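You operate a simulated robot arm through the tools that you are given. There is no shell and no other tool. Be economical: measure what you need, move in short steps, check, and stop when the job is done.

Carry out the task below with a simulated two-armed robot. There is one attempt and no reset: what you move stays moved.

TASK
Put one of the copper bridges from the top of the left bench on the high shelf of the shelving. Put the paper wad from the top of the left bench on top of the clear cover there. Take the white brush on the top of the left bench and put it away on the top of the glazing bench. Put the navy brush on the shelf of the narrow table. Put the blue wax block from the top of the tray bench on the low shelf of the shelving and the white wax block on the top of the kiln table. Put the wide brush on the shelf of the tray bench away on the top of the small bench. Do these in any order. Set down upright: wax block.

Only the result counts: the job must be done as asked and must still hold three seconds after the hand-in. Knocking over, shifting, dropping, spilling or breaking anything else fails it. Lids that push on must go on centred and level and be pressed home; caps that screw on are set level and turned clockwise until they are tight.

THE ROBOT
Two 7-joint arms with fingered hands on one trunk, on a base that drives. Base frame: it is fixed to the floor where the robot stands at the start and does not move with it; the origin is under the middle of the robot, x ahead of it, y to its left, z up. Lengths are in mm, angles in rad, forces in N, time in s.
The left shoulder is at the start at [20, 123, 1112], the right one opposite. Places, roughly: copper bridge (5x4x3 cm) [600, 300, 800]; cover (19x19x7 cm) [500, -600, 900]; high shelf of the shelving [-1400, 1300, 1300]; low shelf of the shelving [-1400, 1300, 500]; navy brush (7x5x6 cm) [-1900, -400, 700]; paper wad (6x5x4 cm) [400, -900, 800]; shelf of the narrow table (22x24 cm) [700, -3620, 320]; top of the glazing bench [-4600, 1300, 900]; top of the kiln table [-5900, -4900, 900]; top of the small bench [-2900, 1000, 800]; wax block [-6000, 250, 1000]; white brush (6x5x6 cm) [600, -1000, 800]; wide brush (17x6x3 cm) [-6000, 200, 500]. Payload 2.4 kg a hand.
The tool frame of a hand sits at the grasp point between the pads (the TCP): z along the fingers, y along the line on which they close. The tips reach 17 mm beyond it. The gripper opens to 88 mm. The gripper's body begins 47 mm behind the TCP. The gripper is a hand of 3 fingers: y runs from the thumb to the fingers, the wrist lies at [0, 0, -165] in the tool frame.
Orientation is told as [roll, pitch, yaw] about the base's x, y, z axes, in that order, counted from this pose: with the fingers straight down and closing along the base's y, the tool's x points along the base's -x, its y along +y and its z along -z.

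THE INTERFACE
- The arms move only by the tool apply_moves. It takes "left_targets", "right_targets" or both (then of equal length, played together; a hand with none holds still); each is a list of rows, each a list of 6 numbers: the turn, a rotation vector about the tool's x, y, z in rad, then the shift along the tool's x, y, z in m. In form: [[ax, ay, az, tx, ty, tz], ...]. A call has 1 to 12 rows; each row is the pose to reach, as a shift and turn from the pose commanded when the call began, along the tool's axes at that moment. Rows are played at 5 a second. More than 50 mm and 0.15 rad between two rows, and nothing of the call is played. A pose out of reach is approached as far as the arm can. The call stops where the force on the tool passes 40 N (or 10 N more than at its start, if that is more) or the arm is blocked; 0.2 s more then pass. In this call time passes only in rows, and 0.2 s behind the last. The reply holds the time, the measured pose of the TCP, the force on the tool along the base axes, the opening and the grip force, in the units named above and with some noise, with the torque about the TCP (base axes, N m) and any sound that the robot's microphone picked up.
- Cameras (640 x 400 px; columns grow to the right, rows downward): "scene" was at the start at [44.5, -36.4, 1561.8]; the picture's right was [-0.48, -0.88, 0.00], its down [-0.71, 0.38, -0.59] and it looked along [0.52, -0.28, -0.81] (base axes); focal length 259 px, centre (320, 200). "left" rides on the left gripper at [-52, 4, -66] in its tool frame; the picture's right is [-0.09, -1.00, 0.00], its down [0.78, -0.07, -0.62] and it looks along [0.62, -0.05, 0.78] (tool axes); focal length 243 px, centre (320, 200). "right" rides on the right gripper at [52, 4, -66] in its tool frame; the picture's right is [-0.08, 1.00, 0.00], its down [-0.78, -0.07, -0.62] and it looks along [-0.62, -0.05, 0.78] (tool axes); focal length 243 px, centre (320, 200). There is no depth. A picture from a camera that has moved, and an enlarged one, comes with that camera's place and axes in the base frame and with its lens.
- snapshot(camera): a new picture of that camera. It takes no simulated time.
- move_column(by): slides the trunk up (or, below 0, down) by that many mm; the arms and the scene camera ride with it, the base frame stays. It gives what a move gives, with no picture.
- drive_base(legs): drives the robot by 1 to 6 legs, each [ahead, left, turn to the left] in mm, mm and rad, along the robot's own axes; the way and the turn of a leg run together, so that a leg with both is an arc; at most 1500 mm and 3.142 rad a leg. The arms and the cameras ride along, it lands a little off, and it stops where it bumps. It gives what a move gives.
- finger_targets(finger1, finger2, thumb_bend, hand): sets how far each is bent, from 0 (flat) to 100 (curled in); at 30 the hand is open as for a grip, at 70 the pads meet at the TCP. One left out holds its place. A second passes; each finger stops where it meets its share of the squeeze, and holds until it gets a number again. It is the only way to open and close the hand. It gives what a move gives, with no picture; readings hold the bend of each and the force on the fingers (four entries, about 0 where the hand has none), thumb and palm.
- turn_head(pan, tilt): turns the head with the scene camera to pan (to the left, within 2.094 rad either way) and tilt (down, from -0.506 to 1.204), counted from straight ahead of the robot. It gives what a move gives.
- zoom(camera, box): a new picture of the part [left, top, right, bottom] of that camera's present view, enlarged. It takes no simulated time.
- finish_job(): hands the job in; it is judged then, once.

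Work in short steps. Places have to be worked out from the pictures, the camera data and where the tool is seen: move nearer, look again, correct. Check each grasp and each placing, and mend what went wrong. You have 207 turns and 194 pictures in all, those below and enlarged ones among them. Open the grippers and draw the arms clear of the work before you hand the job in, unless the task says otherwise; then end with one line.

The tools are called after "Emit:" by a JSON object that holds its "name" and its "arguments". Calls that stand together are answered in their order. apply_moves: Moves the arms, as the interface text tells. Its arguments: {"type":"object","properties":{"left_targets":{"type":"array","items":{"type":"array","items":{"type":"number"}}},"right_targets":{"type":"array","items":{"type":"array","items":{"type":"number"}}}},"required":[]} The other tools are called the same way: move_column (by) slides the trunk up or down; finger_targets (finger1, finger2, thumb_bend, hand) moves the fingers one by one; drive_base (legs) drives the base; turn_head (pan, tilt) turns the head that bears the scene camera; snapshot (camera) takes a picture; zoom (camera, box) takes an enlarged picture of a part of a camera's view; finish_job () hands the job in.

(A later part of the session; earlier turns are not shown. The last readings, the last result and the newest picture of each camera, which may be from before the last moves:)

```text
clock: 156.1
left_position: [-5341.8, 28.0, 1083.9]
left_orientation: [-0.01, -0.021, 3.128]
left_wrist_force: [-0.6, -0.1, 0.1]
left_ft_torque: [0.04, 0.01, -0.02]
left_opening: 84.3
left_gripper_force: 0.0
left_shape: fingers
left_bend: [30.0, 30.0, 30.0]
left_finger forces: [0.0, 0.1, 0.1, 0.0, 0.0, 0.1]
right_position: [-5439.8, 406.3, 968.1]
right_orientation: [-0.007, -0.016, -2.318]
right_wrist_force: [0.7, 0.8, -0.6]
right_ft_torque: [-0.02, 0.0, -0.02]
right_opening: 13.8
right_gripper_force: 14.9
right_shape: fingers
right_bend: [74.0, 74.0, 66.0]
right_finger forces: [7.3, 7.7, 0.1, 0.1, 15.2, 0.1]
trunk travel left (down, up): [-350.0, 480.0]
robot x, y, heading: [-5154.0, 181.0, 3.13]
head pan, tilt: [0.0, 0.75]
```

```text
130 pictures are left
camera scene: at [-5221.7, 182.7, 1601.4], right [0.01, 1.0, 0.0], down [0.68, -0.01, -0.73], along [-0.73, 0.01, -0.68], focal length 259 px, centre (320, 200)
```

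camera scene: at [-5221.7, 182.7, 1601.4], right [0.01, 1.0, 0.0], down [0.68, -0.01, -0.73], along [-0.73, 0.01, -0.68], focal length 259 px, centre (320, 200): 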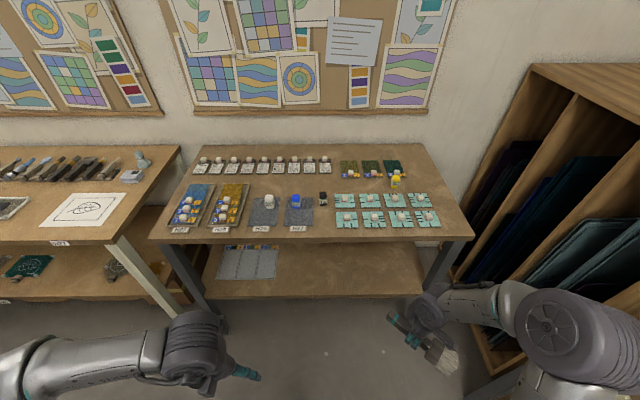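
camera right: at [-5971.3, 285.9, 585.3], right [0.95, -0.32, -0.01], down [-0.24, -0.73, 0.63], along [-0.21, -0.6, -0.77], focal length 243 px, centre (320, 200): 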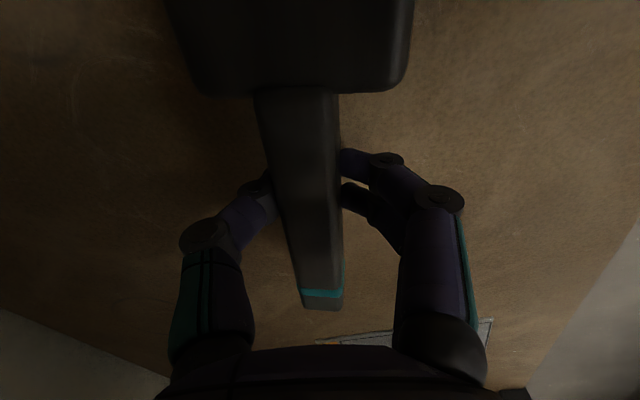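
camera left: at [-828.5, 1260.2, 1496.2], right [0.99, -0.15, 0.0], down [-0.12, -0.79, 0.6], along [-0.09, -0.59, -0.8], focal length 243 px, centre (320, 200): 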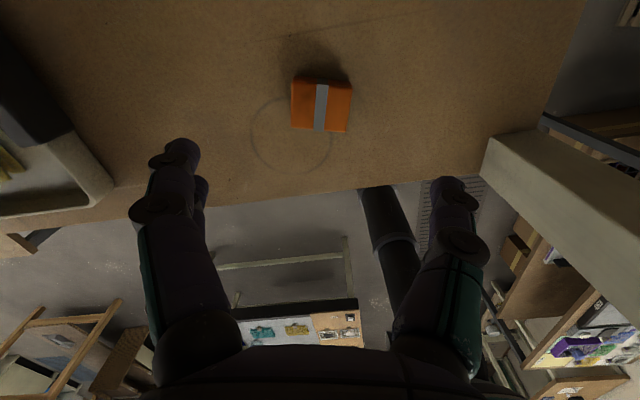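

Blue block ≈(-5969,97). I raise the right hand with the brush for clearance, drive in, and put the left hand over the block.

Emit:
{"name": "apply_moves", "arguments": {"right_targets": [[0, 0, 0, 0, 0, -0.045], [0, 0, 0, 0, 0, -0.09], [0, 0, 0, 0, 0, -0.13]]}}

Emit:
{"name": "drive_base", "arguments": {"legs": [[345, -38, 0.01]]}}

Emit:
{"name": "apply_moves", "arguments": {"left_targets": [[0, 0, 0, -0.045, 0, 0], [0, 0, 0, -0.09, 0, 0], [0, 0, 0, -0.135, 0, 0], [0, 0, 0, -0.18, 0, 0.01], [0, 0, 0, -0.225, 0, 0.03], [0, 0, 0, -0.265, 0, 0.06]]}}

Emit:
{"name": "snapshot", "arguments": {"camera": "left"}}

Emit:
{"name": "snapshot", "arguments": {"camera": "scene"}}

```text
clock: 156.9
left_position: [-5339.7, 29.9, 1083.7]
left_orientation: [-0.01, -0.023, 3.128]
left_wrist_force: [-0.4, 0.4, 0.4]
left_ft_torque: [0.01, 0.03, -0.02]
left_opening: 84.2
left_gripper_force: 0.0
left_shape: fingers
left_bend: [30.0, 30.0, 30.0]
left_finger forces: [0.0, 0.0, 0.1, 0.0, 0.0, 0.0]
right_position: [-5438.1, 405.3, 1099.6]
right_orientation: [-0.009, -0.016, -2.315]
right_wrist_force: [0.5, -0.2, -1.2]
right_ft_torque: [-0.01, -0.01, -0.03]
right_opening: 13.5
right_gripper_force: 14.9
right_shape: fingers
right_bend: [74.0, 74.0, 66.0]
right_finger forces: [7.2, 7.8, 0.0, 0.1, 15.1, 0.0]
trunk travel left (down, up): [-350.0, 480.0]
robot x, y, heading: [-5159.1, 184.6, 3.133]
head pan, tilt: [0.0, 0.75]
```

```text
clock: 159.1
left_position: [-5681.5, 69.5, 1083.8]
left_orientation: [-0.008, -0.022, 3.134]
left_wrist_force: [0.2, 0.4, -0.2]
left_ft_torque: [-0.02, -0.01, 0.02]
left_opening: 84.3
left_gripper_force: 0.1
left_shape: fingers
left_bend: [30.0, 30.0, 30.0]
left_finger forces: [0.0, 0.0, 0.0, 0.0, 0.0, 0.0]
right_position: [-5781.4, 445.3, 1098.9]
right_orientation: [-0.007, -0.017, -2.312]
right_wrist_force: [-0.3, 0.2, -0.2]
right_ft_torque: [-0.03, 0.01, -0.03]
right_opening: 13.7
right_gripper_force: 14.8
right_shape: fingers
right_bend: [74.0, 74.0, 66.0]
right_finger forces: [7.3, 7.6, 0.1, 0.0, 15.1, 0.0]
trunk travel left (down, up): [-350.0, 480.0]
robot x, y, heading: [-5497.3, 228.2, 3.134]
head pan, tilt: [0.0, 0.75]
```

```text
clock: 160.5
left_position: [-5950.0, 72.8, 1027.6]
left_orientation: [-0.007, -0.021, 3.129]
left_wrist_force: [-0.9, -0.4, 0.0]
left_ft_torque: [0.0, 0.0, -0.03]
left_opening: 84.1
left_gripper_force: 0.1
left_shape: fingers
left_bend: [30.0, 30.0, 30.0]
left_finger forces: [0.0, 0.1, 0.1, 0.1, 0.0, 0.0]
right_position: [-5781.8, 447.0, 1097.8]
right_orientation: [-0.007, -0.017, -2.312]
right_wrist_force: [-0.2, -0.1, 0.0]
right_ft_torque: [0.01, -0.04, 0.0]
right_opening: 13.6
right_gripper_force: 14.9
right_shape: fingers
right_bend: [74.0, 74.0, 66.0]
right_finger forces: [7.2, 7.7, 0.1, 0.0, 15.2, 0.1]
trunk travel left (down, up): [-350.0, 480.0]
robot x, y, heading: [-5497.8, 227.7, 3.134]
head pan, tilt: [0.0, 0.75]
```

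```text
129 pictures are left
camera left: at [-6000.8, 68.5, 1093.4], right [-0.07, 1.0, 0.01], down [0.79, 0.05, 0.6], along [0.6, 0.05, -0.8], focal length 243 px, centre (320, 200)
```

left: 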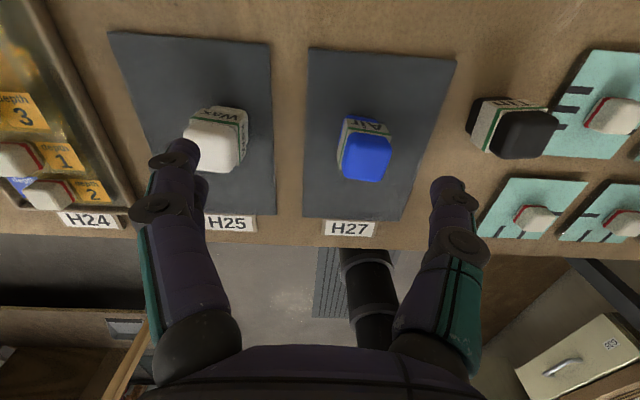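

```text
128 pictures are left
camera scene: at [-5564.4, 224.8, 1601.4], right [0.01, 1.0, 0.0], down [0.68, -0.01, -0.73], along [-0.73, 0.01, -0.68], focal length 259 px, centre (320, 200)
```

scene: 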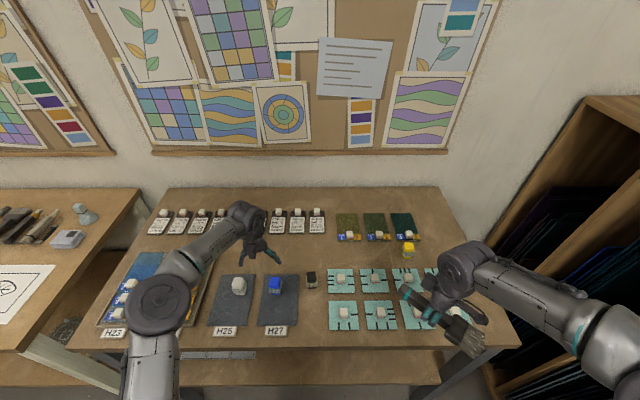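

I zoom to verify that the blue and white blocks are the wax blocks.

Emit:
{"name": "zoom", "arguments": {"camera": "left", "box": [150, 80, 410, 240]}}

Emit:
{"name": "zoom", "arguments": {"camera": "scene", "box": [200, 200, 460, 360]}}

```text
2.46 times, centred on (280, 160) of left
camera zoom: at [-6000.8, 68.5, 1093.4], right [-0.07, 1.0, 0.01], down [0.79, 0.05, 0.6], along [0.6, 0.05, -0.8], focal length 597 px, centre (418, 298)
```

zoom: 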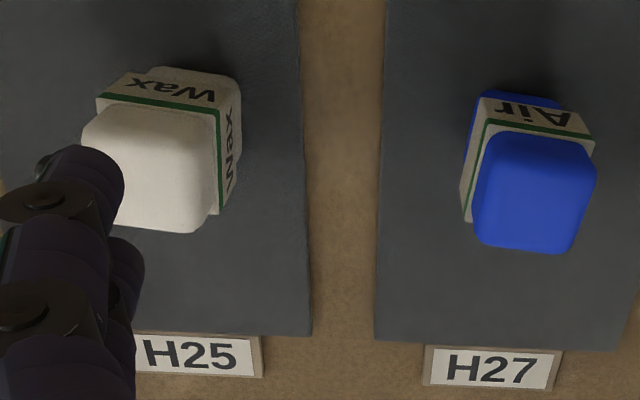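

```text
2.46 times, centred on (330, 280) of scene
camera zoom: at [-5564.4, 224.8, 1601.4], right [0.01, 1.0, 0.0], down [0.68, -0.01, -0.73], along [-0.73, 0.01, -0.68], focal length 638 px, centre (295, 3)
```

zoom: 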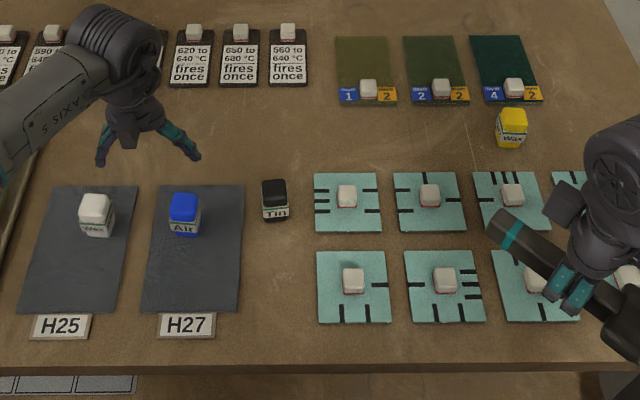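

Blue is the only blue block here: cap top ≈(-5934,105,955), base ≈905. I move over it and down.

Emit:
{"name": "apply_moves", "arguments": {"left_targets": [[0, 0, 0, 0.016, -0.031, 0.02], [0, 0, 0, 0.016, -0.031, 0.05], [0, 0, 0, 0.016, -0.031, 0.07]]}}

Emit:
{"name": "snapshot", "arguments": {"camera": "left"}}

```text
clock: 161.3
left_position: [-5933.9, 102.7, 961.4]
left_orientation: [-0.01, -0.023, 3.133]
left_wrist_force: [-0.9, 0.6, -0.1]
left_ft_torque: [-0.01, -0.02, 0.02]
left_opening: 84.1
left_gripper_force: 0.0
left_shape: fingers
left_bend: [30.0, 30.0, 30.0]
left_finger forces: [0.0, 0.1, 0.0, 0.0, 0.0, 0.0]
right_position: [-5781.6, 446.3, 1099.3]
right_orientation: [-0.008, -0.015, -2.312]
right_wrist_force: [-0.5, -0.3, -1.0]
right_ft_torque: [-0.01, 0.04, 0.0]
right_opening: 13.1
right_gripper_force: 14.6
right_shape: fingers
right_bend: [74.0, 74.0, 66.0]
right_finger forces: [7.3, 7.7, 0.1, 0.0, 15.1, 0.1]
trunk travel left (down, up): [-350.0, 480.0]
robot x, y, heading: [-5500.9, 222.2, 3.132]
head pan, tilt: [0.0, 0.75]
```

```text
125 pictures are left
camera left: at [-5983.9, 98.5, 1026.9], right [-0.08, 1.0, 0.01], down [0.8, 0.05, 0.6], along [0.6, 0.05, -0.8], focal length 243 px, centre (320, 200)
```

left: 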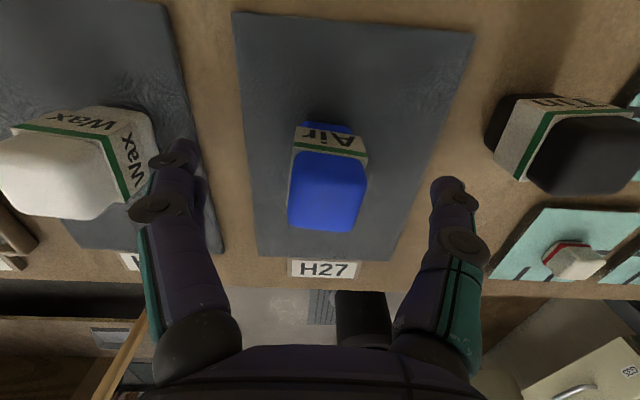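

Well centred. Down 29 mm, then close.

Emit:
{"name": "apply_moves", "arguments": {"left_targets": [[0, 0, 0, 0, 0, 0.015], [0, 0, 0, 0, 0, 0.028]]}}

Emit:
{"name": "finger_targets", "arguments": {"hand": "left", "finger1": 75, "finger2": 75, "thumb_bend": 75}}

Emit:
{"name": "snapshot", "arguments": {"camera": "left"}}

```text
clock: 161.9
left_position: [-5933.4, 103.7, 931.4]
left_orientation: [-0.008, -0.023, 3.133]
left_wrist_force: [0.3, -0.2, -0.3]
left_ft_torque: [-0.02, 0.04, 0.01]
left_opening: 84.1
left_gripper_force: 0.0
left_shape: fingers
left_bend: [30.0, 30.0, 30.0]
left_finger forces: [0.0, 0.0, 0.0, 0.0, 0.1, 0.0]
right_position: [-5780.7, 445.6, 1098.8]
right_orientation: [-0.008, -0.017, -2.313]
right_wrist_force: [-0.1, -0.4, -0.2]
right_ft_torque: [-0.03, -0.01, -0.02]
right_opening: 13.8
right_gripper_force: 14.5
right_shape: fingers
right_bend: [74.0, 74.0, 66.0]
right_finger forces: [7.3, 7.7, 0.0, 0.0, 15.0, 0.1]
trunk travel left (down, up): [-350.0, 480.0]
robot x, y, heading: [-5501.5, 225.4, 3.132]
head pan, tilt: [0.0, 0.75]
```

```text
clock: 162.9
left_position: [-5934.4, 103.0, 932.1]
left_orientation: [-0.009, -0.023, 3.134]
left_wrist_force: [1.2, -0.4, -0.2]
left_ft_torque: [0.03, -0.02, 0.01]
left_opening: 19.7
left_gripper_force: 12.6
left_shape: fingers
left_bend: [68.0, 68.0, 63.0]
left_finger forces: [6.3, 6.3, 0.0, 0.0, 12.7, 0.1]
right_position: [-5781.7, 444.9, 1098.2]
right_orientation: [-0.006, -0.015, -2.313]
right_wrist_force: [0.3, -1.3, -0.7]
right_ft_torque: [-0.01, 0.0, -0.03]
right_opening: 13.7
right_gripper_force: 15.1
right_shape: fingers
right_bend: [74.0, 74.0, 66.0]
right_finger forces: [7.3, 7.8, 0.1, 0.1, 15.2, 0.0]
trunk travel left (down, up): [-350.0, 480.0]
robot x, y, heading: [-5500.1, 224.3, 3.132]
head pan, tilt: [0.0, 0.75]
```

```text
124 pictures are left
camera left: at [-5983.8, 98.9, 997.7], right [-0.08, 1.0, 0.01], down [0.8, 0.05, 0.6], along [0.6, 0.05, -0.8], focal length 243 px, centre (320, 200)
```

left: 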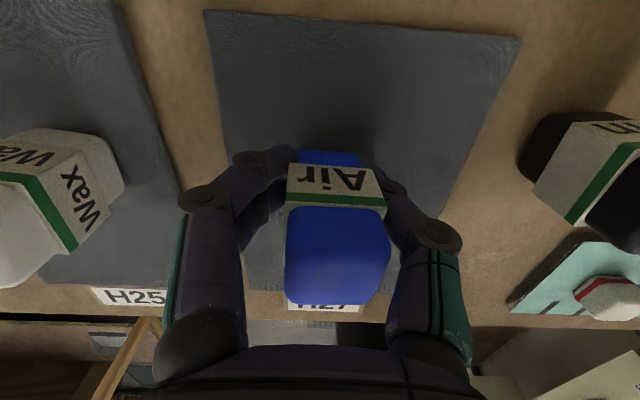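

Gripped. Lift, retract, back away, turn to face +y and strafe to the small bench.

Emit:
{"name": "apply_moves", "arguments": {"left_targets": [[0, 0, 0, 0, 0, -0.04], [0, 0, 0, 0, 0, -0.08], [0, 0, 0, 0, 0, -0.12], [0, 0, 0, 0.045, 0, -0.135], [0, 0, 0, 0.09, 0, -0.15], [0, 0, 0, 0.135, 0, -0.15], [0, 0, 0, 0.18, 0, -0.15]]}}

Emit:
{"name": "drive_base", "arguments": {"legs": [[-400, 0, 0], [0, 0, -1.56], [0, -1500, 0]]}}

Emit:
{"name": "turn_head", "arguments": {"pan": -0.3, "tilt": 0.5}}

Emit:
{"name": "snapshot", "arguments": {"camera": "scene"}}

```text
clock: 164.5
left_position: [-5748.3, 102.5, 1077.8]
left_orientation: [-0.009, -0.023, 3.136]
left_wrist_force: [-0.2, 0.3, -0.2]
left_ft_torque: [0.01, 0.03, 0.02]
left_opening: 19.6
left_gripper_force: 12.1
left_shape: fingers
left_bend: [69.0, 68.0, 63.0]
left_finger forces: [6.1, 6.2, 0.0, 0.0, 12.5, 0.1]
right_position: [-5780.4, 446.2, 1100.6]
right_orientation: [-0.007, -0.016, -2.314]
right_wrist_force: [0.7, 0.5, -0.7]
right_ft_torque: [-0.02, 0.04, -0.01]
right_opening: 13.8
right_gripper_force: 15.2
right_shape: fingers
right_bend: [74.0, 74.0, 66.0]
right_finger forces: [7.4, 7.7, 0.0, 0.1, 15.2, 0.0]
trunk travel left (down, up): [-350.0, 480.0]
robot x, y, heading: [-5505.6, 225.4, 3.131]
head pan, tilt: [0.0, 0.75]
```

```text
clock: 177.8
left_position: [-3709.2, 481.7, 1078.2]
left_orientation: [-0.008, -0.022, 1.561]
left_wrist_force: [0.3, 0.1, -0.1]
left_ft_torque: [-0.01, 0.02, 0.02]
left_opening: 19.6
left_gripper_force: 12.2
left_shape: fingers
left_bend: [69.0, 68.0, 63.0]
left_finger forces: [6.2, 6.2, 0.0, 0.1, 12.5, 0.0]
right_position: [-3363.9, 511.8, 1099.1]
right_orientation: [-0.008, -0.014, 2.398]
right_wrist_force: [-0.4, -0.1, -1.1]
right_ft_torque: [-0.01, 0.02, 0.0]
right_opening: 13.5
right_gripper_force: 14.9
right_shape: fingers
right_bend: [74.0, 75.0, 66.0]
right_finger forces: [7.0, 7.4, 0.0, 0.0, 14.6, 0.0]
trunk travel left (down, up): [-350.0, 480.0]
robot x, y, heading: [-3583.7, 232.4, 1.559]
head pan, tilt: [0.0, 0.75]
```

```text
clock: 178.6
left_position: [-3708.1, 481.2, 1077.0]
left_orientation: [-0.009, -0.022, 1.561]
left_wrist_force: [0.2, -0.5, 0.3]
left_ft_torque: [0.02, 0.01, -0.03]
left_opening: 19.7
left_gripper_force: 12.4
left_shape: fingers
left_bend: [69.0, 68.0, 63.0]
left_finger forces: [6.2, 6.3, 0.1, 0.1, 12.5, 0.0]
right_position: [-3363.9, 511.8, 1097.7]
right_orientation: [-0.011, -0.015, 2.398]
right_wrist_force: [0.1, 1.0, -1.7]
right_ft_torque: [-0.02, 0.01, -0.02]
right_opening: 13.4
right_gripper_force: 14.9
right_shape: fingers
right_bend: [74.0, 75.0, 66.0]
right_finger forces: [7.0, 7.4, 0.0, 0.0, 14.6, 0.0]
trunk travel left (down, up): [-350.0, 480.0]
robot x, y, heading: [-3584.1, 231.3, 1.561]
head pan, tilt: [-0.3, 0.499]
```

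```text
123 pictures are left
camera scene: at [-3558.2, 297.3, 1623.4], right [0.95, -0.31, 0.0], down [-0.15, -0.46, -0.88], along [0.27, 0.84, -0.48], focal length 259 px, centre (320, 200)
```

scene: 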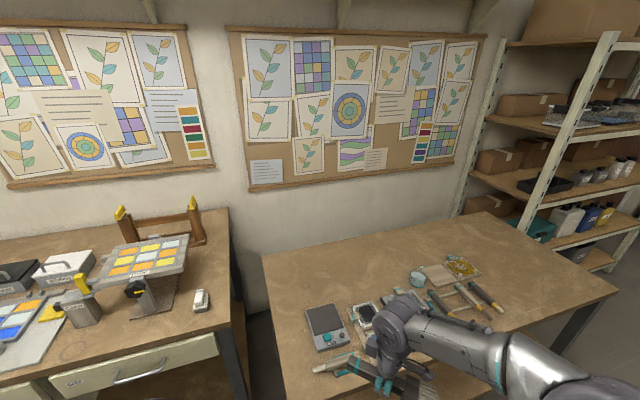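

The right part of the small bench (x≈-2750…-2300) is free. I strafe 900 to its front and look.

Emit:
{"name": "drive_base", "arguments": {"legs": [[0, -950, 0.01]]}}

Emit:
{"name": "turn_head", "arguments": {"pan": -0.2, "tilt": 0.65}}

Emit:
{"name": "snapshot", "arguments": {"camera": "scene"}}

```text
clock: 183.6
left_position: [-2764.2, 477.3, 1078.5]
left_orientation: [-0.009, -0.023, 1.574]
left_wrist_force: [0.3, 0.1, 1.0]
left_ft_torque: [-0.04, -0.01, -0.01]
left_opening: 19.5
left_gripper_force: 12.6
left_shape: fingers
left_bend: [69.0, 68.0, 63.0]
left_finger forces: [6.2, 6.4, 0.1, 0.0, 12.5, 0.0]
right_position: [-2420.0, 511.9, 1098.4]
right_orientation: [-0.006, -0.015, 2.414]
right_wrist_force: [0.2, 0.3, -1.1]
right_ft_torque: [0.0, 0.02, -0.02]
right_opening: 13.4
right_gripper_force: 14.4
right_shape: fingers
right_bend: [74.0, 75.0, 66.0]
right_finger forces: [7.1, 7.4, 0.1, 0.0, 14.5, 0.0]
trunk travel left (down, up): [-350.0, 480.0]
robot x, y, heading: [-2639.7, 227.7, 1.575]
head pan, tilt: [-0.3, 0.499]
```

```text
clock: 184.3
left_position: [-2763.8, 477.0, 1078.9]
left_orientation: [-0.008, -0.023, 1.573]
left_wrist_force: [-0.1, -0.3, 0.4]
left_ft_torque: [0.0, -0.02, 0.03]
left_opening: 19.8
left_gripper_force: 12.9
left_shape: fingers
left_bend: [69.0, 68.0, 63.0]
left_finger forces: [6.2, 6.3, 0.0, 0.0, 12.5, 0.0]
right_position: [-2421.1, 511.8, 1098.6]
right_orientation: [-0.01, -0.016, 2.411]
right_wrist_force: [-0.1, -1.4, -0.8]
right_ft_torque: [0.0, 0.01, 0.03]
right_opening: 13.4
right_gripper_force: 14.5
right_shape: fingers
right_bend: [74.0, 75.0, 66.0]
right_finger forces: [7.0, 7.4, 0.0, 0.0, 14.6, 0.0]
trunk travel left (down, up): [-350.0, 480.0]
robot x, y, heading: [-2635.3, 225.5, 1.574]
head pan, tilt: [-0.201, 0.649]
```

```text
122 pictures are left
camera scene: at [-2621.4, 292.6, 1610.1], right [0.98, -0.2, 0.0], down [-0.12, -0.59, -0.8], along [0.16, 0.78, -0.6], focal length 259 px, centre (320, 200)
```

scene: 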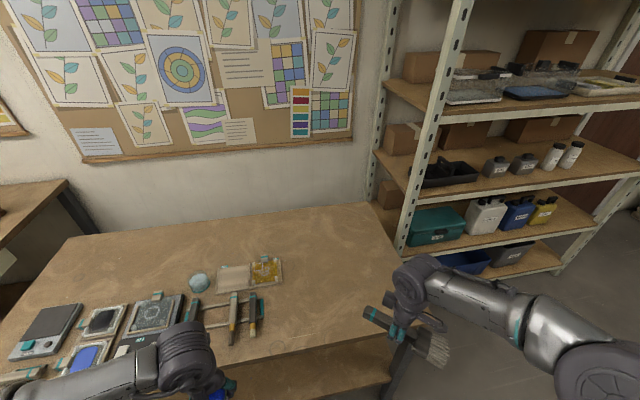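

Free area around (-2470,800). I drive 145 forward, and bring the brush over it to z≈870.

Emit:
{"name": "drive_base", "arguments": {"legs": [[145, 0, 0]]}}

Emit:
{"name": "apply_moves", "arguments": {"right_targets": [[0, 0, 0, -0.033, -0.018, 0.02], [0, 0, 0, -0.066, -0.037, 0.04], [0, 0, 0, -0.099, -0.056, 0.06], [0, 0, 0, -0.132, -0.074, 0.085], [0, 0, 0, -0.132, -0.074, 0.13], [0, 0, 0, -0.132, -0.074, 0.175], [0, 0, 0, -0.132, -0.074, 0.215]]}}

Emit:
{"name": "snapshot", "arguments": {"camera": "right"}}

Emit:
{"name": "snapshot", "arguments": {"camera": "scene"}}

```text
clock: 185.6
left_position: [-2765.9, 618.7, 1077.7]
left_orientation: [-0.008, -0.023, 1.574]
left_wrist_force: [-0.4, 0.6, -0.6]
left_ft_torque: [0.0, 0.0, -0.01]
left_opening: 19.7
left_gripper_force: 12.1
left_shape: fingers
left_bend: [69.0, 68.0, 63.0]
left_finger forces: [6.3, 6.4, 0.0, 0.0, 12.6, 0.0]
right_position: [-2421.9, 654.9, 1098.2]
right_orientation: [-0.008, -0.013, 2.413]
right_wrist_force: [1.0, -0.2, -0.6]
right_ft_torque: [0.04, -0.06, -0.03]
right_opening: 13.4
right_gripper_force: 14.4
right_shape: fingers
right_bend: [74.0, 75.0, 66.0]
right_finger forces: [7.0, 7.4, 0.1, 0.0, 14.7, 0.1]
trunk travel left (down, up): [-350.0, 480.0]
robot x, y, heading: [-2642.6, 367.4, 1.577]
head pan, tilt: [-0.201, 0.649]
```

```text
clock: 187.2
left_position: [-2766.3, 619.6, 1078.1]
left_orientation: [-0.009, -0.022, 1.574]
left_wrist_force: [-0.5, -0.5, -0.7]
left_ft_torque: [-0.02, 0.01, 0.02]
left_opening: 19.8
left_gripper_force: 12.9
left_shape: fingers
left_bend: [69.0, 68.0, 63.0]
left_finger forces: [6.1, 6.3, 0.0, 0.0, 12.5, 0.1]
right_position: [-2470.6, 800.2, 884.6]
right_orientation: [-0.007, -0.016, 2.414]
right_wrist_force: [-0.7, 0.2, -0.3]
right_ft_torque: [-0.01, 0.03, 0.0]
right_opening: 12.9
right_gripper_force: 14.4
right_shape: fingers
right_bend: [75.0, 75.0, 66.0]
right_finger forces: [6.9, 7.4, 0.0, 0.1, 14.4, 0.1]
trunk travel left (down, up): [-350.0, 480.0]
robot x, y, heading: [-2642.2, 368.8, 1.576]
head pan, tilt: [-0.201, 0.649]
```

```text
121 pictures are left
camera right: at [-2431.9, 759.6, 949.4], right [-0.73, -0.69, -0.01], down [-0.53, 0.56, 0.63], along [-0.43, 0.46, -0.77], focal length 243 px, centre (320, 200)
```

right: 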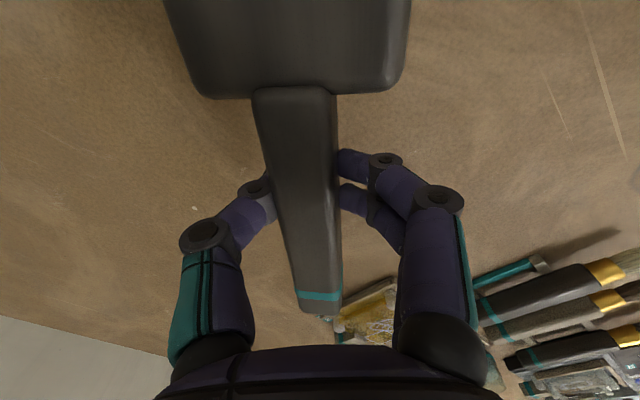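

```text
120 pictures are left
camera scene: at [-2622.1, 434.8, 1610.0], right [0.98, -0.19, 0.0], down [-0.12, -0.59, -0.8], along [0.15, 0.78, -0.6], focal length 259 px, centre (320, 200)
```

scene: 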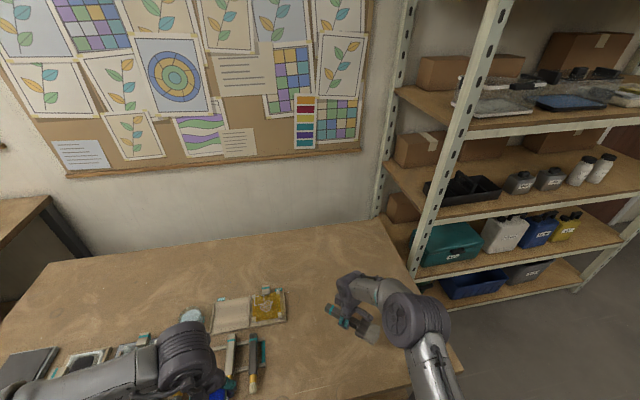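

Clear. Lower to contact in small steps.

Emit:
{"name": "apply_moves", "arguments": {"right_targets": [[0, 0, 0, 0, 0, 0.015], [0, 0, 0, 0, 0, 0.03], [0, 0, 0, 0, 0, 0.04], [0, 0, 0, 0, 0, 0.046], [0, 0, 0, 0, 0, 0.05], [0, 0, 0, 0, 0, 0.054], [0, 0, 0, 0, 0, 0.058], [0, 0, 0, 0, 0, 0.062], [0, 0, 0, 0, 0, 0.066], [0, 0, 0, 0, 0, 0.07]]}}

Emit:
{"name": "snapshot", "arguments": {"camera": "right"}}

```text
clock: 189.4
left_position: [-2765.9, 616.7, 1079.5]
left_orientation: [-0.009, -0.024, 1.575]
left_wrist_force: [-0.1, 0.2, 0.3]
left_ft_torque: [-0.02, 0.0, 0.04]
left_opening: 19.9
left_gripper_force: 12.3
left_shape: fingers
left_bend: [69.0, 68.0, 63.0]
left_finger forces: [6.3, 6.3, 0.0, 0.1, 12.5, 0.1]
right_position: [-2472.1, 802.4, 818.2]
right_orientation: [-0.011, -0.018, 2.411]
right_wrist_force: [4.0, -3.0, 21.3]
right_ft_torque: [0.27, -0.44, -0.12]
right_opening: 13.2
right_gripper_force: 27.5
right_shape: fingers
right_bend: [75.0, 75.0, 69.0]
right_finger forces: [8.1, 7.7, 0.0, 0.0, 38.3, 0.0]
trunk travel left (down, up): [-350.0, 480.0]
robot x, y, heading: [-2639.2, 373.1, 1.576]
head pan, tilt: [-0.201, 0.649]
```

```text
119 pictures are left
camera right: at [-2434.7, 762.6, 883.5], right [-0.73, -0.69, -0.01], down [-0.53, 0.56, 0.64], along [-0.43, 0.47, -0.77], focal length 243 px, centre (320, 200)
```

right: 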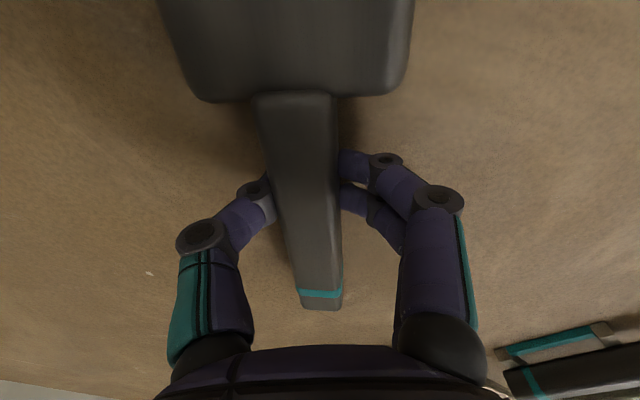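

Contact. Ease 3 mm, open, lift, check.

Emit:
{"name": "apply_moves", "arguments": {"right_targets": [[0, 0, 0, 0, 0, -0.003]]}}

Emit:
{"name": "finger_targets", "arguments": {"hand": "right", "finger1": 30, "finger2": 30, "thumb_bend": 30}}

Emit:
{"name": "apply_moves", "arguments": {"right_targets": [[0, 0, 0, 0, 0, -0.04], [0, 0, 0, 0, 0, -0.085], [0, 0, 0, 0, 0, -0.13], [0, 0, 0, 0, 0, -0.175], [0, 0, 0, 0, 0, -0.22]]}}

Emit:
{"name": "snapshot", "arguments": {"camera": "right"}}

```text
clock: 189.8
left_position: [-2766.3, 617.9, 1079.5]
left_orientation: [-0.008, -0.025, 1.577]
left_wrist_force: [-0.1, -0.8, -0.3]
left_ft_torque: [0.07, 0.01, 0.0]
left_opening: 19.2
left_gripper_force: 12.7
left_shape: fingers
left_bend: [69.0, 68.0, 63.0]
left_finger forces: [6.3, 6.3, 0.1, 0.1, 12.5, 0.0]
right_position: [-2473.1, 801.4, 818.5]
right_orientation: [-0.008, -0.016, 2.412]
right_wrist_force: [1.4, 1.2, 10.5]
right_ft_torque: [0.19, -0.17, 0.01]
right_opening: 13.2
right_gripper_force: 19.3
right_shape: fingers
right_bend: [75.0, 75.0, 68.0]
right_finger forces: [6.9, 6.9, 0.0, 0.0, 24.5, 0.0]
trunk travel left (down, up): [-350.0, 480.0]
robot x, y, heading: [-2637.8, 370.4, 1.575]
head pan, tilt: [-0.201, 0.649]
```

```text
clock: 190.8
left_position: [-2766.6, 617.6, 1078.3]
left_orientation: [-0.009, -0.022, 1.574]
left_wrist_force: [-0.3, -0.4, -0.3]
left_ft_torque: [-0.01, 0.03, 0.02]
left_opening: 19.7
left_gripper_force: 12.7
left_shape: fingers
left_bend: [69.0, 68.0, 63.0]
left_finger forces: [6.1, 6.4, 0.0, 0.0, 12.6, 0.1]
right_position: [-2471.6, 801.9, 818.8]
right_orientation: [-0.009, -0.016, 2.414]
right_wrist_force: [1.7, 3.0, 10.5]
right_ft_torque: [-0.19, 0.06, 0.05]
right_opening: 58.3
right_gripper_force: 5.5
right_shape: fingers
right_bend: [71.0, 30.0, 30.0]
right_finger forces: [11.2, 0.1, 0.0, 0.0, 0.0, 0.1]
trunk travel left (down, up): [-350.0, 480.0]
robot x, y, heading: [-2636.5, 373.8, 1.576]
head pan, tilt: [-0.201, 0.649]
```

```text
clock: 192.0
left_position: [-2766.1, 618.1, 1077.6]
left_orientation: [-0.01, -0.023, 1.574]
left_wrist_force: [0.0, 0.1, -0.2]
left_ft_torque: [0.0, -0.01, 0.0]
left_opening: 19.6
left_gripper_force: 12.5
left_shape: fingers
left_bend: [69.0, 68.0, 63.0]
left_finger forces: [6.2, 6.2, 0.0, 0.0, 12.5, 0.0]
right_position: [-2472.7, 797.7, 1038.7]
right_orientation: [-0.008, -0.015, 2.415]
right_wrist_force: [-0.5, -0.3, 0.6]
right_ft_torque: [-0.01, 0.0, -0.02]
right_opening: 84.2
right_gripper_force: 0.0
right_shape: fingers
right_bend: [30.0, 30.0, 30.0]
right_finger forces: [0.0, 0.1, 0.0, 0.0, 0.1, 0.1]
trunk travel left (down, up): [-350.0, 480.0]
robot x, y, heading: [-2636.7, 367.0, 1.579]
head pan, tilt: [-0.201, 0.649]
```

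```text
118 pictures are left
camera right: at [-2434.0, 758.2, 1104.4], right [-0.73, -0.69, -0.01], down [-0.53, 0.56, 0.63], along [-0.43, 0.46, -0.77], focal length 243 px, centre (320, 200)
```

right: 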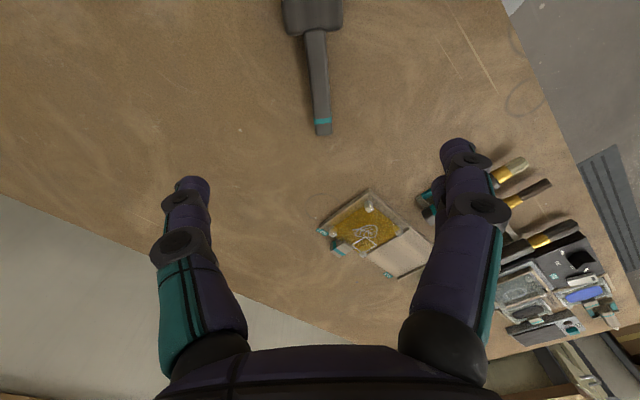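

Wide brush is down on the small bench. I retract the right arm, back off, and strafe to the right end of the shelving for the blue block.

Emit:
{"name": "apply_moves", "arguments": {"right_targets": [[0, 0, 0.14, 0.03, 0.03, -0.01], [0, 0, 0.28, 0.06, 0.06, -0.02], [0, 0, 0.42, 0.09, 0.09, -0.02], [0, 0, 0.56, 0.11, 0.12, -0.02], [0, 0, 0.7, 0.12, 0.14, -0.02], [0, 0, 0.84, 0.12, 0.15, -0.02]]}}

Emit:
{"name": "drive_base", "arguments": {"legs": [[-220, 0, 0], [0, -1500, 0], [0, -350, -0.005]]}}

Emit:
{"name": "move_column", "arguments": {"by": -200}}

Emit:
{"name": "turn_head", "arguments": {"pan": 0.15, "tilt": 0.6}}

Emit:
{"name": "snapshot", "arguments": {"camera": "scene"}}

```text
clock: 193.4
left_position: [-2766.6, 618.3, 1078.0]
left_orientation: [-0.009, -0.021, 1.572]
left_wrist_force: [-0.8, -0.5, -0.7]
left_ft_torque: [-0.02, 0.03, 0.03]
left_opening: 19.4
left_gripper_force: 12.4
left_shape: fingers
left_bend: [69.0, 68.0, 63.0]
left_finger forces: [6.2, 6.3, 0.0, 0.0, 12.5, 0.0]
right_position: [-2482.1, 606.4, 1057.8]
right_orientation: [0.006, -0.017, 1.57]
right_wrist_force: [0.1, 0.3, 0.1]
right_ft_torque: [0.0, 0.0, 0.03]
right_opening: 84.2
right_gripper_force: 0.1
right_shape: fingers
right_bend: [30.0, 30.0, 30.0]
right_finger forces: [0.1, 0.0, 0.0, 0.0, 0.1, 0.0]
trunk travel left (down, up): [-350.0, 480.0]
robot x, y, heading: [-2636.0, 365.5, 1.578]
head pan, tilt: [-0.201, 0.649]
```

```text
clock: 203.9
left_position: [-909.9, 364.0, 1078.0]
left_orientation: [-0.006, -0.024, 1.523]
left_wrist_force: [0.0, 0.6, -0.1]
left_ft_torque: [0.0, -0.04, 0.02]
left_opening: 19.9
left_gripper_force: 12.9
left_shape: fingers
left_bend: [69.0, 68.0, 63.0]
left_finger forces: [6.1, 6.3, 0.1, 0.1, 12.6, 0.0]
right_position: [-627.6, 337.2, 1056.2]
right_orientation: [0.006, -0.016, 1.524]
right_wrist_force: [-0.4, -0.3, -0.3]
right_ft_torque: [0.0, -0.01, 0.01]
right_opening: 84.1
right_gripper_force: 0.1
right_shape: fingers
right_bend: [30.0, 30.0, 30.0]
right_finger forces: [0.0, 0.1, 0.1, 0.0, 0.1, 0.0]
trunk travel left (down, up): [-350.0, 480.0]
robot x, y, heading: [-799.3, 108.5, 1.528]
head pan, tilt: [-0.201, 0.649]
```

```text
clock: 206.1
left_position: [-909.7, 363.9, 878.7]
left_orientation: [-0.009, -0.022, 1.523]
left_wrist_force: [-0.3, 0.6, -1.3]
left_ft_torque: [0.0, 0.04, 0.03]
left_opening: 19.7
left_gripper_force: 12.1
left_shape: fingers
left_bend: [69.0, 68.0, 63.0]
left_finger forces: [6.3, 6.4, 0.0, 0.0, 12.6, 0.0]
right_position: [-627.5, 337.4, 857.8]
right_orientation: [0.006, -0.015, 1.522]
right_wrist_force: [0.2, 0.3, 0.1]
right_ft_torque: [-0.01, -0.02, -0.01]
right_opening: 84.0
right_gripper_force: 0.0
right_shape: fingers
right_bend: [30.0, 30.0, 30.0]
right_finger forces: [0.0, 0.0, 0.0, 0.1, 0.0, 0.0]
trunk travel left (down, up): [-150.0, 680.0]
robot x, y, heading: [-796.9, 110.6, 1.525]
head pan, tilt: [-0.201, 0.649]
```

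```text
clock: 206.9
left_position: [-911.0, 363.9, 878.5]
left_orientation: [-0.011, -0.024, 1.523]
left_wrist_force: [-0.2, 0.2, 0.1]
left_ft_torque: [-0.02, 0.03, 0.03]
left_opening: 19.8
left_gripper_force: 12.8
left_shape: fingers
left_bend: [69.0, 68.0, 63.0]
left_finger forces: [6.2, 6.3, 0.0, 0.0, 12.6, 0.0]
right_position: [-627.0, 336.9, 857.1]
right_orientation: [0.006, -0.016, 1.523]
right_wrist_force: [0.8, 0.2, 0.1]
right_ft_torque: [0.03, 0.0, -0.01]
right_opening: 84.5
right_gripper_force: 0.0
right_shape: fingers
right_bend: [30.0, 30.0, 30.0]
right_finger forces: [0.1, 0.1, 0.0, 0.1, 0.0, 0.1]
trunk travel left (down, up): [-150.0, 680.0]
robot x, y, heading: [-798.5, 110.9, 1.53]
head pan, tilt: [0.15, 0.6]
```

```text
117 pictures are left
camera scene: at [-807.2, 176.1, 1414.3], right [0.99, 0.1, 0.0], down [0.06, -0.56, -0.82], along [-0.09, 0.82, -0.57], focal length 259 px, centre (320, 200)
```

scene: 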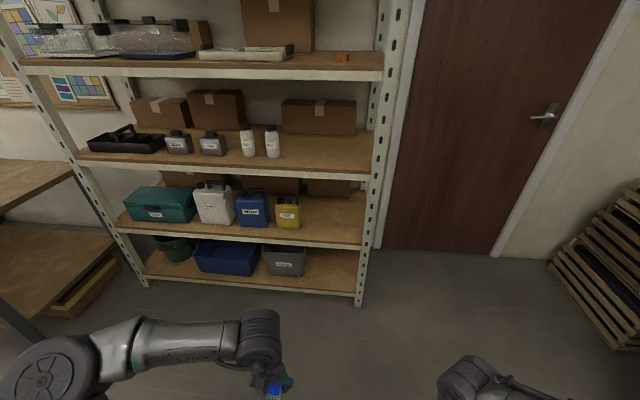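

Shelf levels: low (jug) shelf front edge z≈510; the free place is right of the yellow jug near (-875,1190). I zoom to measure the edges.

Emit:
{"name": "zoom", "arguments": {"camera": "scene", "box": [230, 140, 390, 260]}}

```text
3.33 times, centred on (310, 200) of scene
camera zoom: at [-807.2, 176.1, 1414.3], right [0.99, 0.1, 0.0], down [0.06, -0.56, -0.82], along [-0.09, 0.82, -0.57], focal length 864 px, centre (353, 200)
```

zoom: 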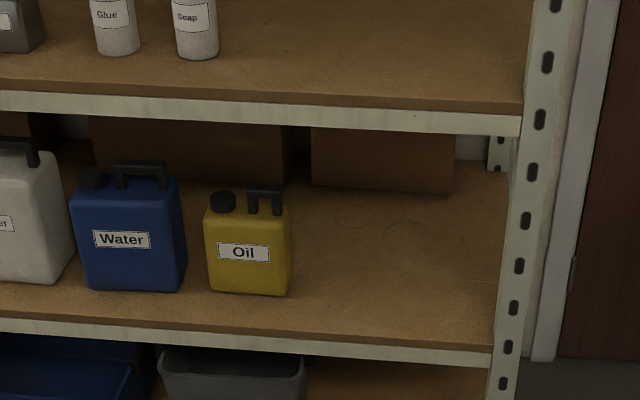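

Low shelf surface ≈ 522, the shelf above ≈ 858. I lower the trunk fully, square up at y≈440, and extend the left arm straight and low before driving in.

Emit:
{"name": "drive_base", "arguments": {"legs": [[0, 0, 0.042], [330, -41, 0]]}}

Emit:
{"name": "move_column", "arguments": {"by": -150}}

Emit:
{"name": "apply_moves", "arguments": {"left_targets": [[0, 0, 0, -0.036, 0.002, 0.025], [0, 0, 0, -0.073, 0.004, 0.05], [0, 0, 0, -0.11, 0.006, 0.075], [0, 0, 0, -0.146, 0.008, 0.1], [0, 0, 0, -0.183, 0.01, 0.125], [0, 0, 0, -0.219, 0.013, 0.15]]}}

Emit:
{"name": "snapshot", "arguments": {"camera": "scene"}}

```text
clock: 209.5
left_position: [-876.0, 690.8, 878.4]
left_orientation: [-0.009, -0.023, 1.563]
left_wrist_force: [-0.1, 0.2, 0.0]
left_ft_torque: [0.0, 0.03, 0.0]
left_opening: 19.9
left_gripper_force: 12.4
left_shape: fingers
left_bend: [69.0, 68.0, 63.0]
left_finger forces: [6.3, 6.4, 0.0, 0.0, 12.5, 0.1]
right_position: [-592.6, 675.7, 856.3]
right_orientation: [0.007, -0.016, 1.561]
right_wrist_force: [-0.4, 1.0, 0.0]
right_ft_torque: [0.0, -0.02, 0.01]
right_opening: 84.2
right_gripper_force: 0.2
right_shape: fingers
right_bend: [30.0, 30.0, 30.0]
right_finger forces: [0.1, 0.0, 0.1, 0.0, 0.0, 0.0]
trunk travel left (down, up): [-150.0, 680.0]
robot x, y, heading: [-752.2, 442.1, 1.563]
head pan, tilt: [0.15, 0.6]
```

```text
clock: 211.3
left_position: [-876.1, 692.5, 728.4]
left_orientation: [-0.007, -0.023, 1.562]
left_wrist_force: [0.6, -0.1, -1.4]
left_ft_torque: [-0.01, -0.03, 0.0]
left_opening: 19.6
left_gripper_force: 12.4
left_shape: fingers
left_bend: [69.0, 68.0, 63.0]
left_finger forces: [6.2, 6.3, 0.0, 0.0, 12.6, 0.1]
right_position: [-592.9, 676.1, 707.3]
right_orientation: [0.007, -0.016, 1.561]
right_wrist_force: [0.6, 0.4, -0.1]
right_ft_torque: [-0.03, -0.03, 0.0]
right_opening: 84.0
right_gripper_force: 0.1
right_shape: fingers
right_bend: [30.0, 30.0, 30.0]
right_finger forces: [0.0, 0.1, 0.0, 0.0, 0.0, 0.0]
trunk travel left (down, up): [0.0, 830.0]
robot x, y, heading: [-751.3, 442.0, 1.564]
head pan, tilt: [0.15, 0.6]
```

```text
clock: 212.7
left_position: [-885.3, 913.1, 584.0]
left_orientation: [-0.008, -0.022, 1.558]
left_wrist_force: [0.2, 1.0, -0.3]
left_ft_torque: [0.01, -0.05, 0.01]
left_opening: 19.5
left_gripper_force: 12.6
left_shape: fingers
left_bend: [69.0, 68.0, 63.0]
left_finger forces: [6.4, 6.3, 0.1, 0.0, 12.5, 0.1]
right_position: [-591.0, 676.0, 707.5]
right_orientation: [0.006, -0.015, 1.56]
right_wrist_force: [0.0, -0.1, 0.7]
right_ft_torque: [0.0, -0.02, 0.01]
right_opening: 84.2
right_gripper_force: 0.0
right_shape: fingers
right_bend: [30.0, 30.0, 30.0]
right_finger forces: [0.0, 0.1, 0.0, 0.1, 0.0, 0.0]
trunk travel left (down, up): [0.0, 830.0]
robot x, y, heading: [-754.8, 442.6, 1.559]
head pan, tilt: [0.15, 0.6]
```

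```text
115 pictures are left
camera scene: at [-765.5, 507.8, 1264.3], right [0.99, 0.14, 0.0], down [0.08, -0.56, -0.82], along [-0.12, 0.82, -0.57], focal length 259 px, centre (320, 200)
```

scene: 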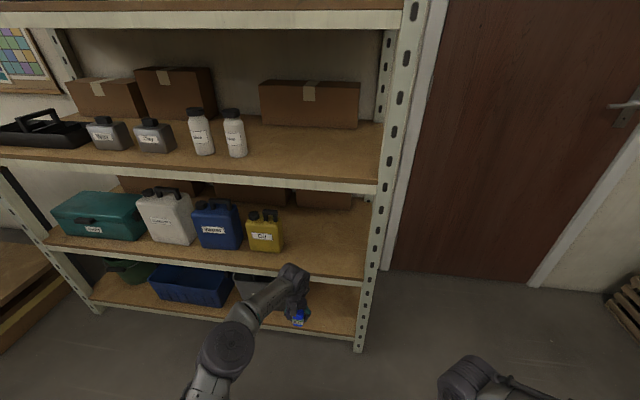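

I zoom to pin the low shelf's edge height before driving in.

Emit:
{"name": "zoom", "arguments": {"camera": "scene", "box": [240, 170, 400, 290]}}

Emit:
{"name": "snapshot", "arguments": {"camera": "right"}}

```text
3.33 times, centred on (320, 230) of scene
camera zoom: at [-765.5, 507.8, 1264.3], right [0.99, 0.14, 0.0], down [0.08, -0.56, -0.82], along [-0.12, 0.82, -0.57], focal length 864 px, centre (320, 100)
```

zoom: 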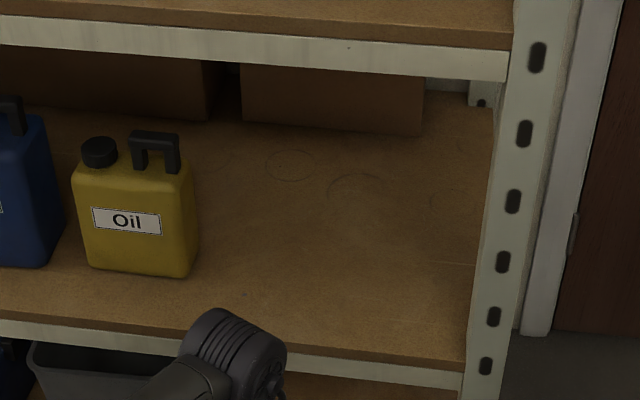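

```text
113 pictures are left
camera right: at [-595.5, 622.5, 772.1], right [-1.0, 0.1, 0.01], down [0.08, 0.77, 0.63], along [0.05, 0.63, -0.77], focal length 243 px, centre (320, 200)
```

right: 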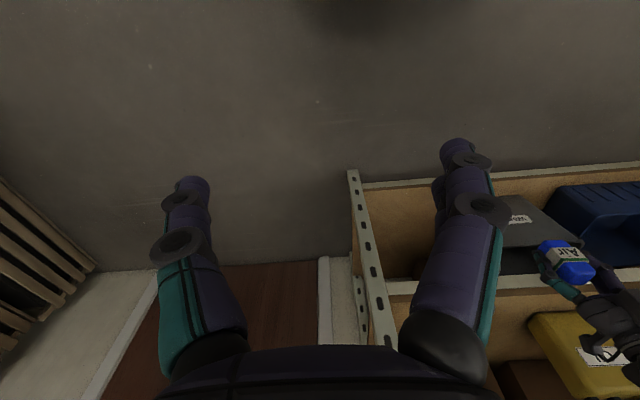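

The geometry leaves adequate clearance (wrist ball only ~40 mm radius). I lower 12 mm and drive in 200, check, then the rest.

Emit:
{"name": "apply_moves", "arguments": {"left_targets": [[0, 0, 0, 0, 0, 0.012]]}}

Emit:
{"name": "drive_base", "arguments": {"legs": [[200, 0, 0.01]]}}

Emit:
{"name": "snapshot", "arguments": {"camera": "scene"}}

Emit:
{"name": "snapshot", "arguments": {"camera": "left"}}

```text
clock: 213.1
left_position: [-885.5, 914.3, 570.3]
left_orientation: [-0.009, -0.023, 1.559]
left_wrist_force: [-0.4, 0.5, -0.2]
left_ft_torque: [-0.01, -0.01, 0.02]
left_opening: 19.5
left_gripper_force: 12.8
left_shape: fingers
left_bend: [69.0, 68.0, 63.0]
left_finger forces: [6.3, 6.2, 0.0, 0.1, 12.5, 0.0]
right_position: [-592.6, 675.5, 707.1]
right_orientation: [0.007, -0.015, 1.56]
right_wrist_force: [0.2, -1.0, -0.1]
right_ft_torque: [0.03, 0.01, -0.04]
right_opening: 84.4
right_gripper_force: 0.1
right_shape: fingers
right_bend: [30.0, 30.0, 30.0]
right_finger forces: [0.1, 0.1, 0.1, 0.0, 0.1, 0.0]
trunk travel left (down, up): [0.0, 830.0]
robot x, y, heading: [-751.9, 443.0, 1.567]
head pan, tilt: [0.15, 0.6]
```

```text
clock: 214.7
left_position: [-888.7, 1118.4, 571.1]
left_orientation: [-0.008, -0.024, 1.57]
left_wrist_force: [-0.6, 0.1, -0.1]
left_ft_torque: [0.01, 0.0, -0.05]
left_opening: 19.5
left_gripper_force: 12.6
left_shape: fingers
left_bend: [69.0, 68.0, 63.0]
left_finger forces: [6.3, 6.2, 0.0, 0.0, 12.5, 0.0]
right_position: [-593.2, 882.9, 707.8]
right_orientation: [0.007, -0.015, 1.566]
right_wrist_force: [0.1, -0.6, 0.2]
right_ft_torque: [-0.01, -0.02, 0.03]
right_opening: 84.4
right_gripper_force: 0.0
right_shape: fingers
right_bend: [30.0, 30.0, 30.0]
right_finger forces: [0.1, 0.0, 0.1, 0.0, 0.0, 0.0]
trunk travel left (down, up): [0.0, 830.0]
robot x, y, heading: [-751.2, 649.1, 1.573]
head pan, tilt: [0.15, 0.6]
```

```text
112 pictures are left
camera scene: at [-765.0, 713.0, 1264.3], right [0.99, 0.15, 0.0], down [0.08, -0.56, -0.82], along [-0.12, 0.82, -0.57], focal length 259 px, centre (320, 200)
```

scene: 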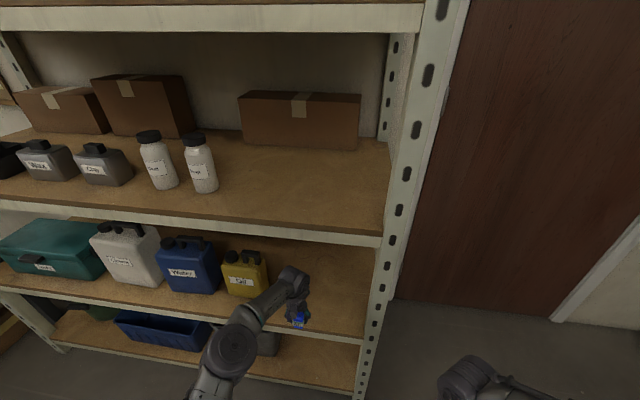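

```text
111 pictures are left
camera left: at [-892.4, 1168.9, 637.6], right [1.0, 0.08, 0.01], down [0.06, -0.8, 0.6], along [0.06, -0.6, -0.8], focal length 243 px, centre (320, 200)
```

left: 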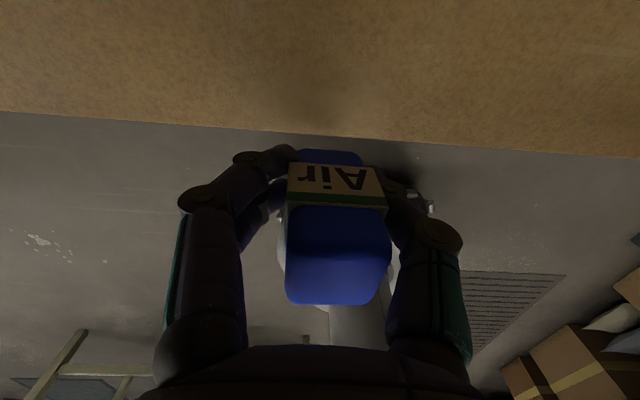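

Shelf edge at y≈1123. I drive 85 more.

Emit:
{"name": "drive_base", "arguments": {"legs": [[85, 0, 0]]}}

Emit:
{"name": "snapshot", "arguments": {"camera": "scene"}}

Emit:
{"name": "snapshot", "arguments": {"camera": "left"}}

```text
clock: 215.8
left_position: [-888.6, 1203.3, 572.0]
left_orientation: [-0.007, -0.022, 1.57]
left_wrist_force: [-0.4, -0.9, -0.5]
left_ft_torque: [0.01, 0.01, 0.02]
left_opening: 19.7
left_gripper_force: 12.8
left_shape: fingers
left_bend: [69.0, 68.0, 63.0]
left_finger forces: [6.4, 6.3, 0.0, 0.0, 12.6, 0.1]
right_position: [-593.9, 968.5, 707.1]
right_orientation: [0.007, -0.018, 1.568]
right_wrist_force: [0.2, 1.0, -0.2]
right_ft_torque: [-0.04, 0.01, 0.01]
right_opening: 84.1
right_gripper_force: 0.0
right_shape: fingers
right_bend: [30.0, 30.0, 30.0]
right_finger forces: [0.0, 0.0, 0.0, 0.0, 0.1, 0.0]
trunk travel left (down, up): [0.0, 830.0]
robot x, y, heading: [-749.0, 732.7, 1.571]
head pan, tilt: [0.15, 0.6]
```

```text
110 pictures are left
camera scene: at [-765.1, 798.9, 1264.3], right [0.99, 0.15, 0.0], down [0.08, -0.56, -0.82], along [-0.12, 0.82, -0.57], focal length 259 px, centre (320, 200)
```

scene: 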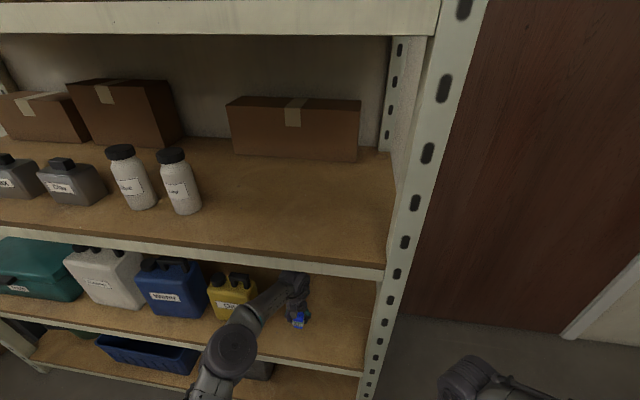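

```text
109 pictures are left
camera left: at [-893.4, 1254.5, 637.6], right [1.0, 0.08, 0.01], down [0.06, -0.8, 0.6], along [0.06, -0.6, -0.8], focal length 243 px, centre (320, 200)
```

left: 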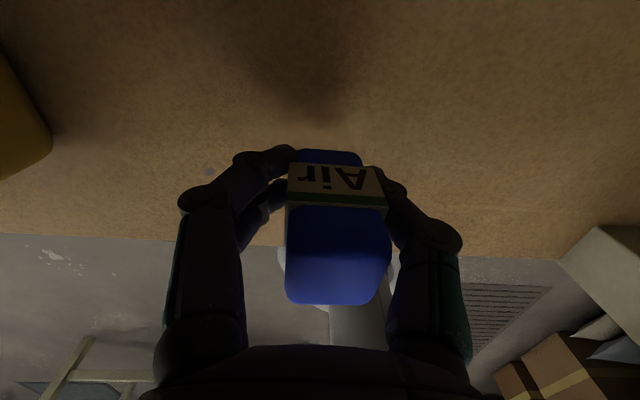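

Inside and clear. Lower in small steps to contact.

Emit:
{"name": "apply_moves", "arguments": {"left_targets": [[0, 0, 0, 0, 0, 0.008], [0, 0, 0, 0, 0, 0.014], [0, 0, 0, 0, 0, 0.018], [0, 0, 0, 0, 0, 0.021], [0, 0, 0, 0, 0, 0.024], [0, 0, 0, 0, 0, 0.027], [0, 0, 0, 0, 0, 0.03]]}}

Emit:
{"name": "snapshot", "arguments": {"camera": "left"}}

```text
clock: 217.4
left_position: [-887.6, 1204.0, 544.1]
left_orientation: [-0.01, -0.026, 1.571]
left_wrist_force: [-2.0, 1.4, 12.6]
left_ft_torque: [0.02, -0.09, 0.01]
left_opening: 19.4
left_gripper_force: 14.0
left_shape: fingers
left_bend: [70.0, 70.0, 64.0]
left_finger forces: [7.0, 7.3, 0.0, 0.1, 13.4, 0.1]
right_position: [-592.9, 968.7, 707.4]
right_orientation: [0.009, -0.017, 1.569]
right_wrist_force: [0.0, 1.0, 0.0]
right_ft_torque: [0.0, 0.03, 0.03]
right_opening: 84.3
right_gripper_force: 0.1
right_shape: fingers
right_bend: [30.0, 30.0, 30.0]
right_finger forces: [0.0, 0.0, 0.1, 0.0, 0.0, 0.0]
trunk travel left (down, up): [0.0, 830.0]
robot x, y, heading: [-752.6, 731.6, 1.571]
head pan, tilt: [0.15, 0.6]
```

```text
108 pictures are left
camera left: at [-892.7, 1254.9, 608.5], right [1.0, 0.09, 0.01], down [0.06, -0.8, 0.6], along [0.06, -0.6, -0.8], focal length 243 px, centre (320, 200)
```

left: 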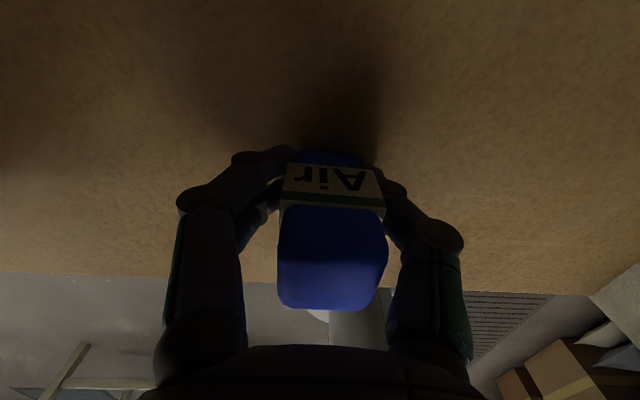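

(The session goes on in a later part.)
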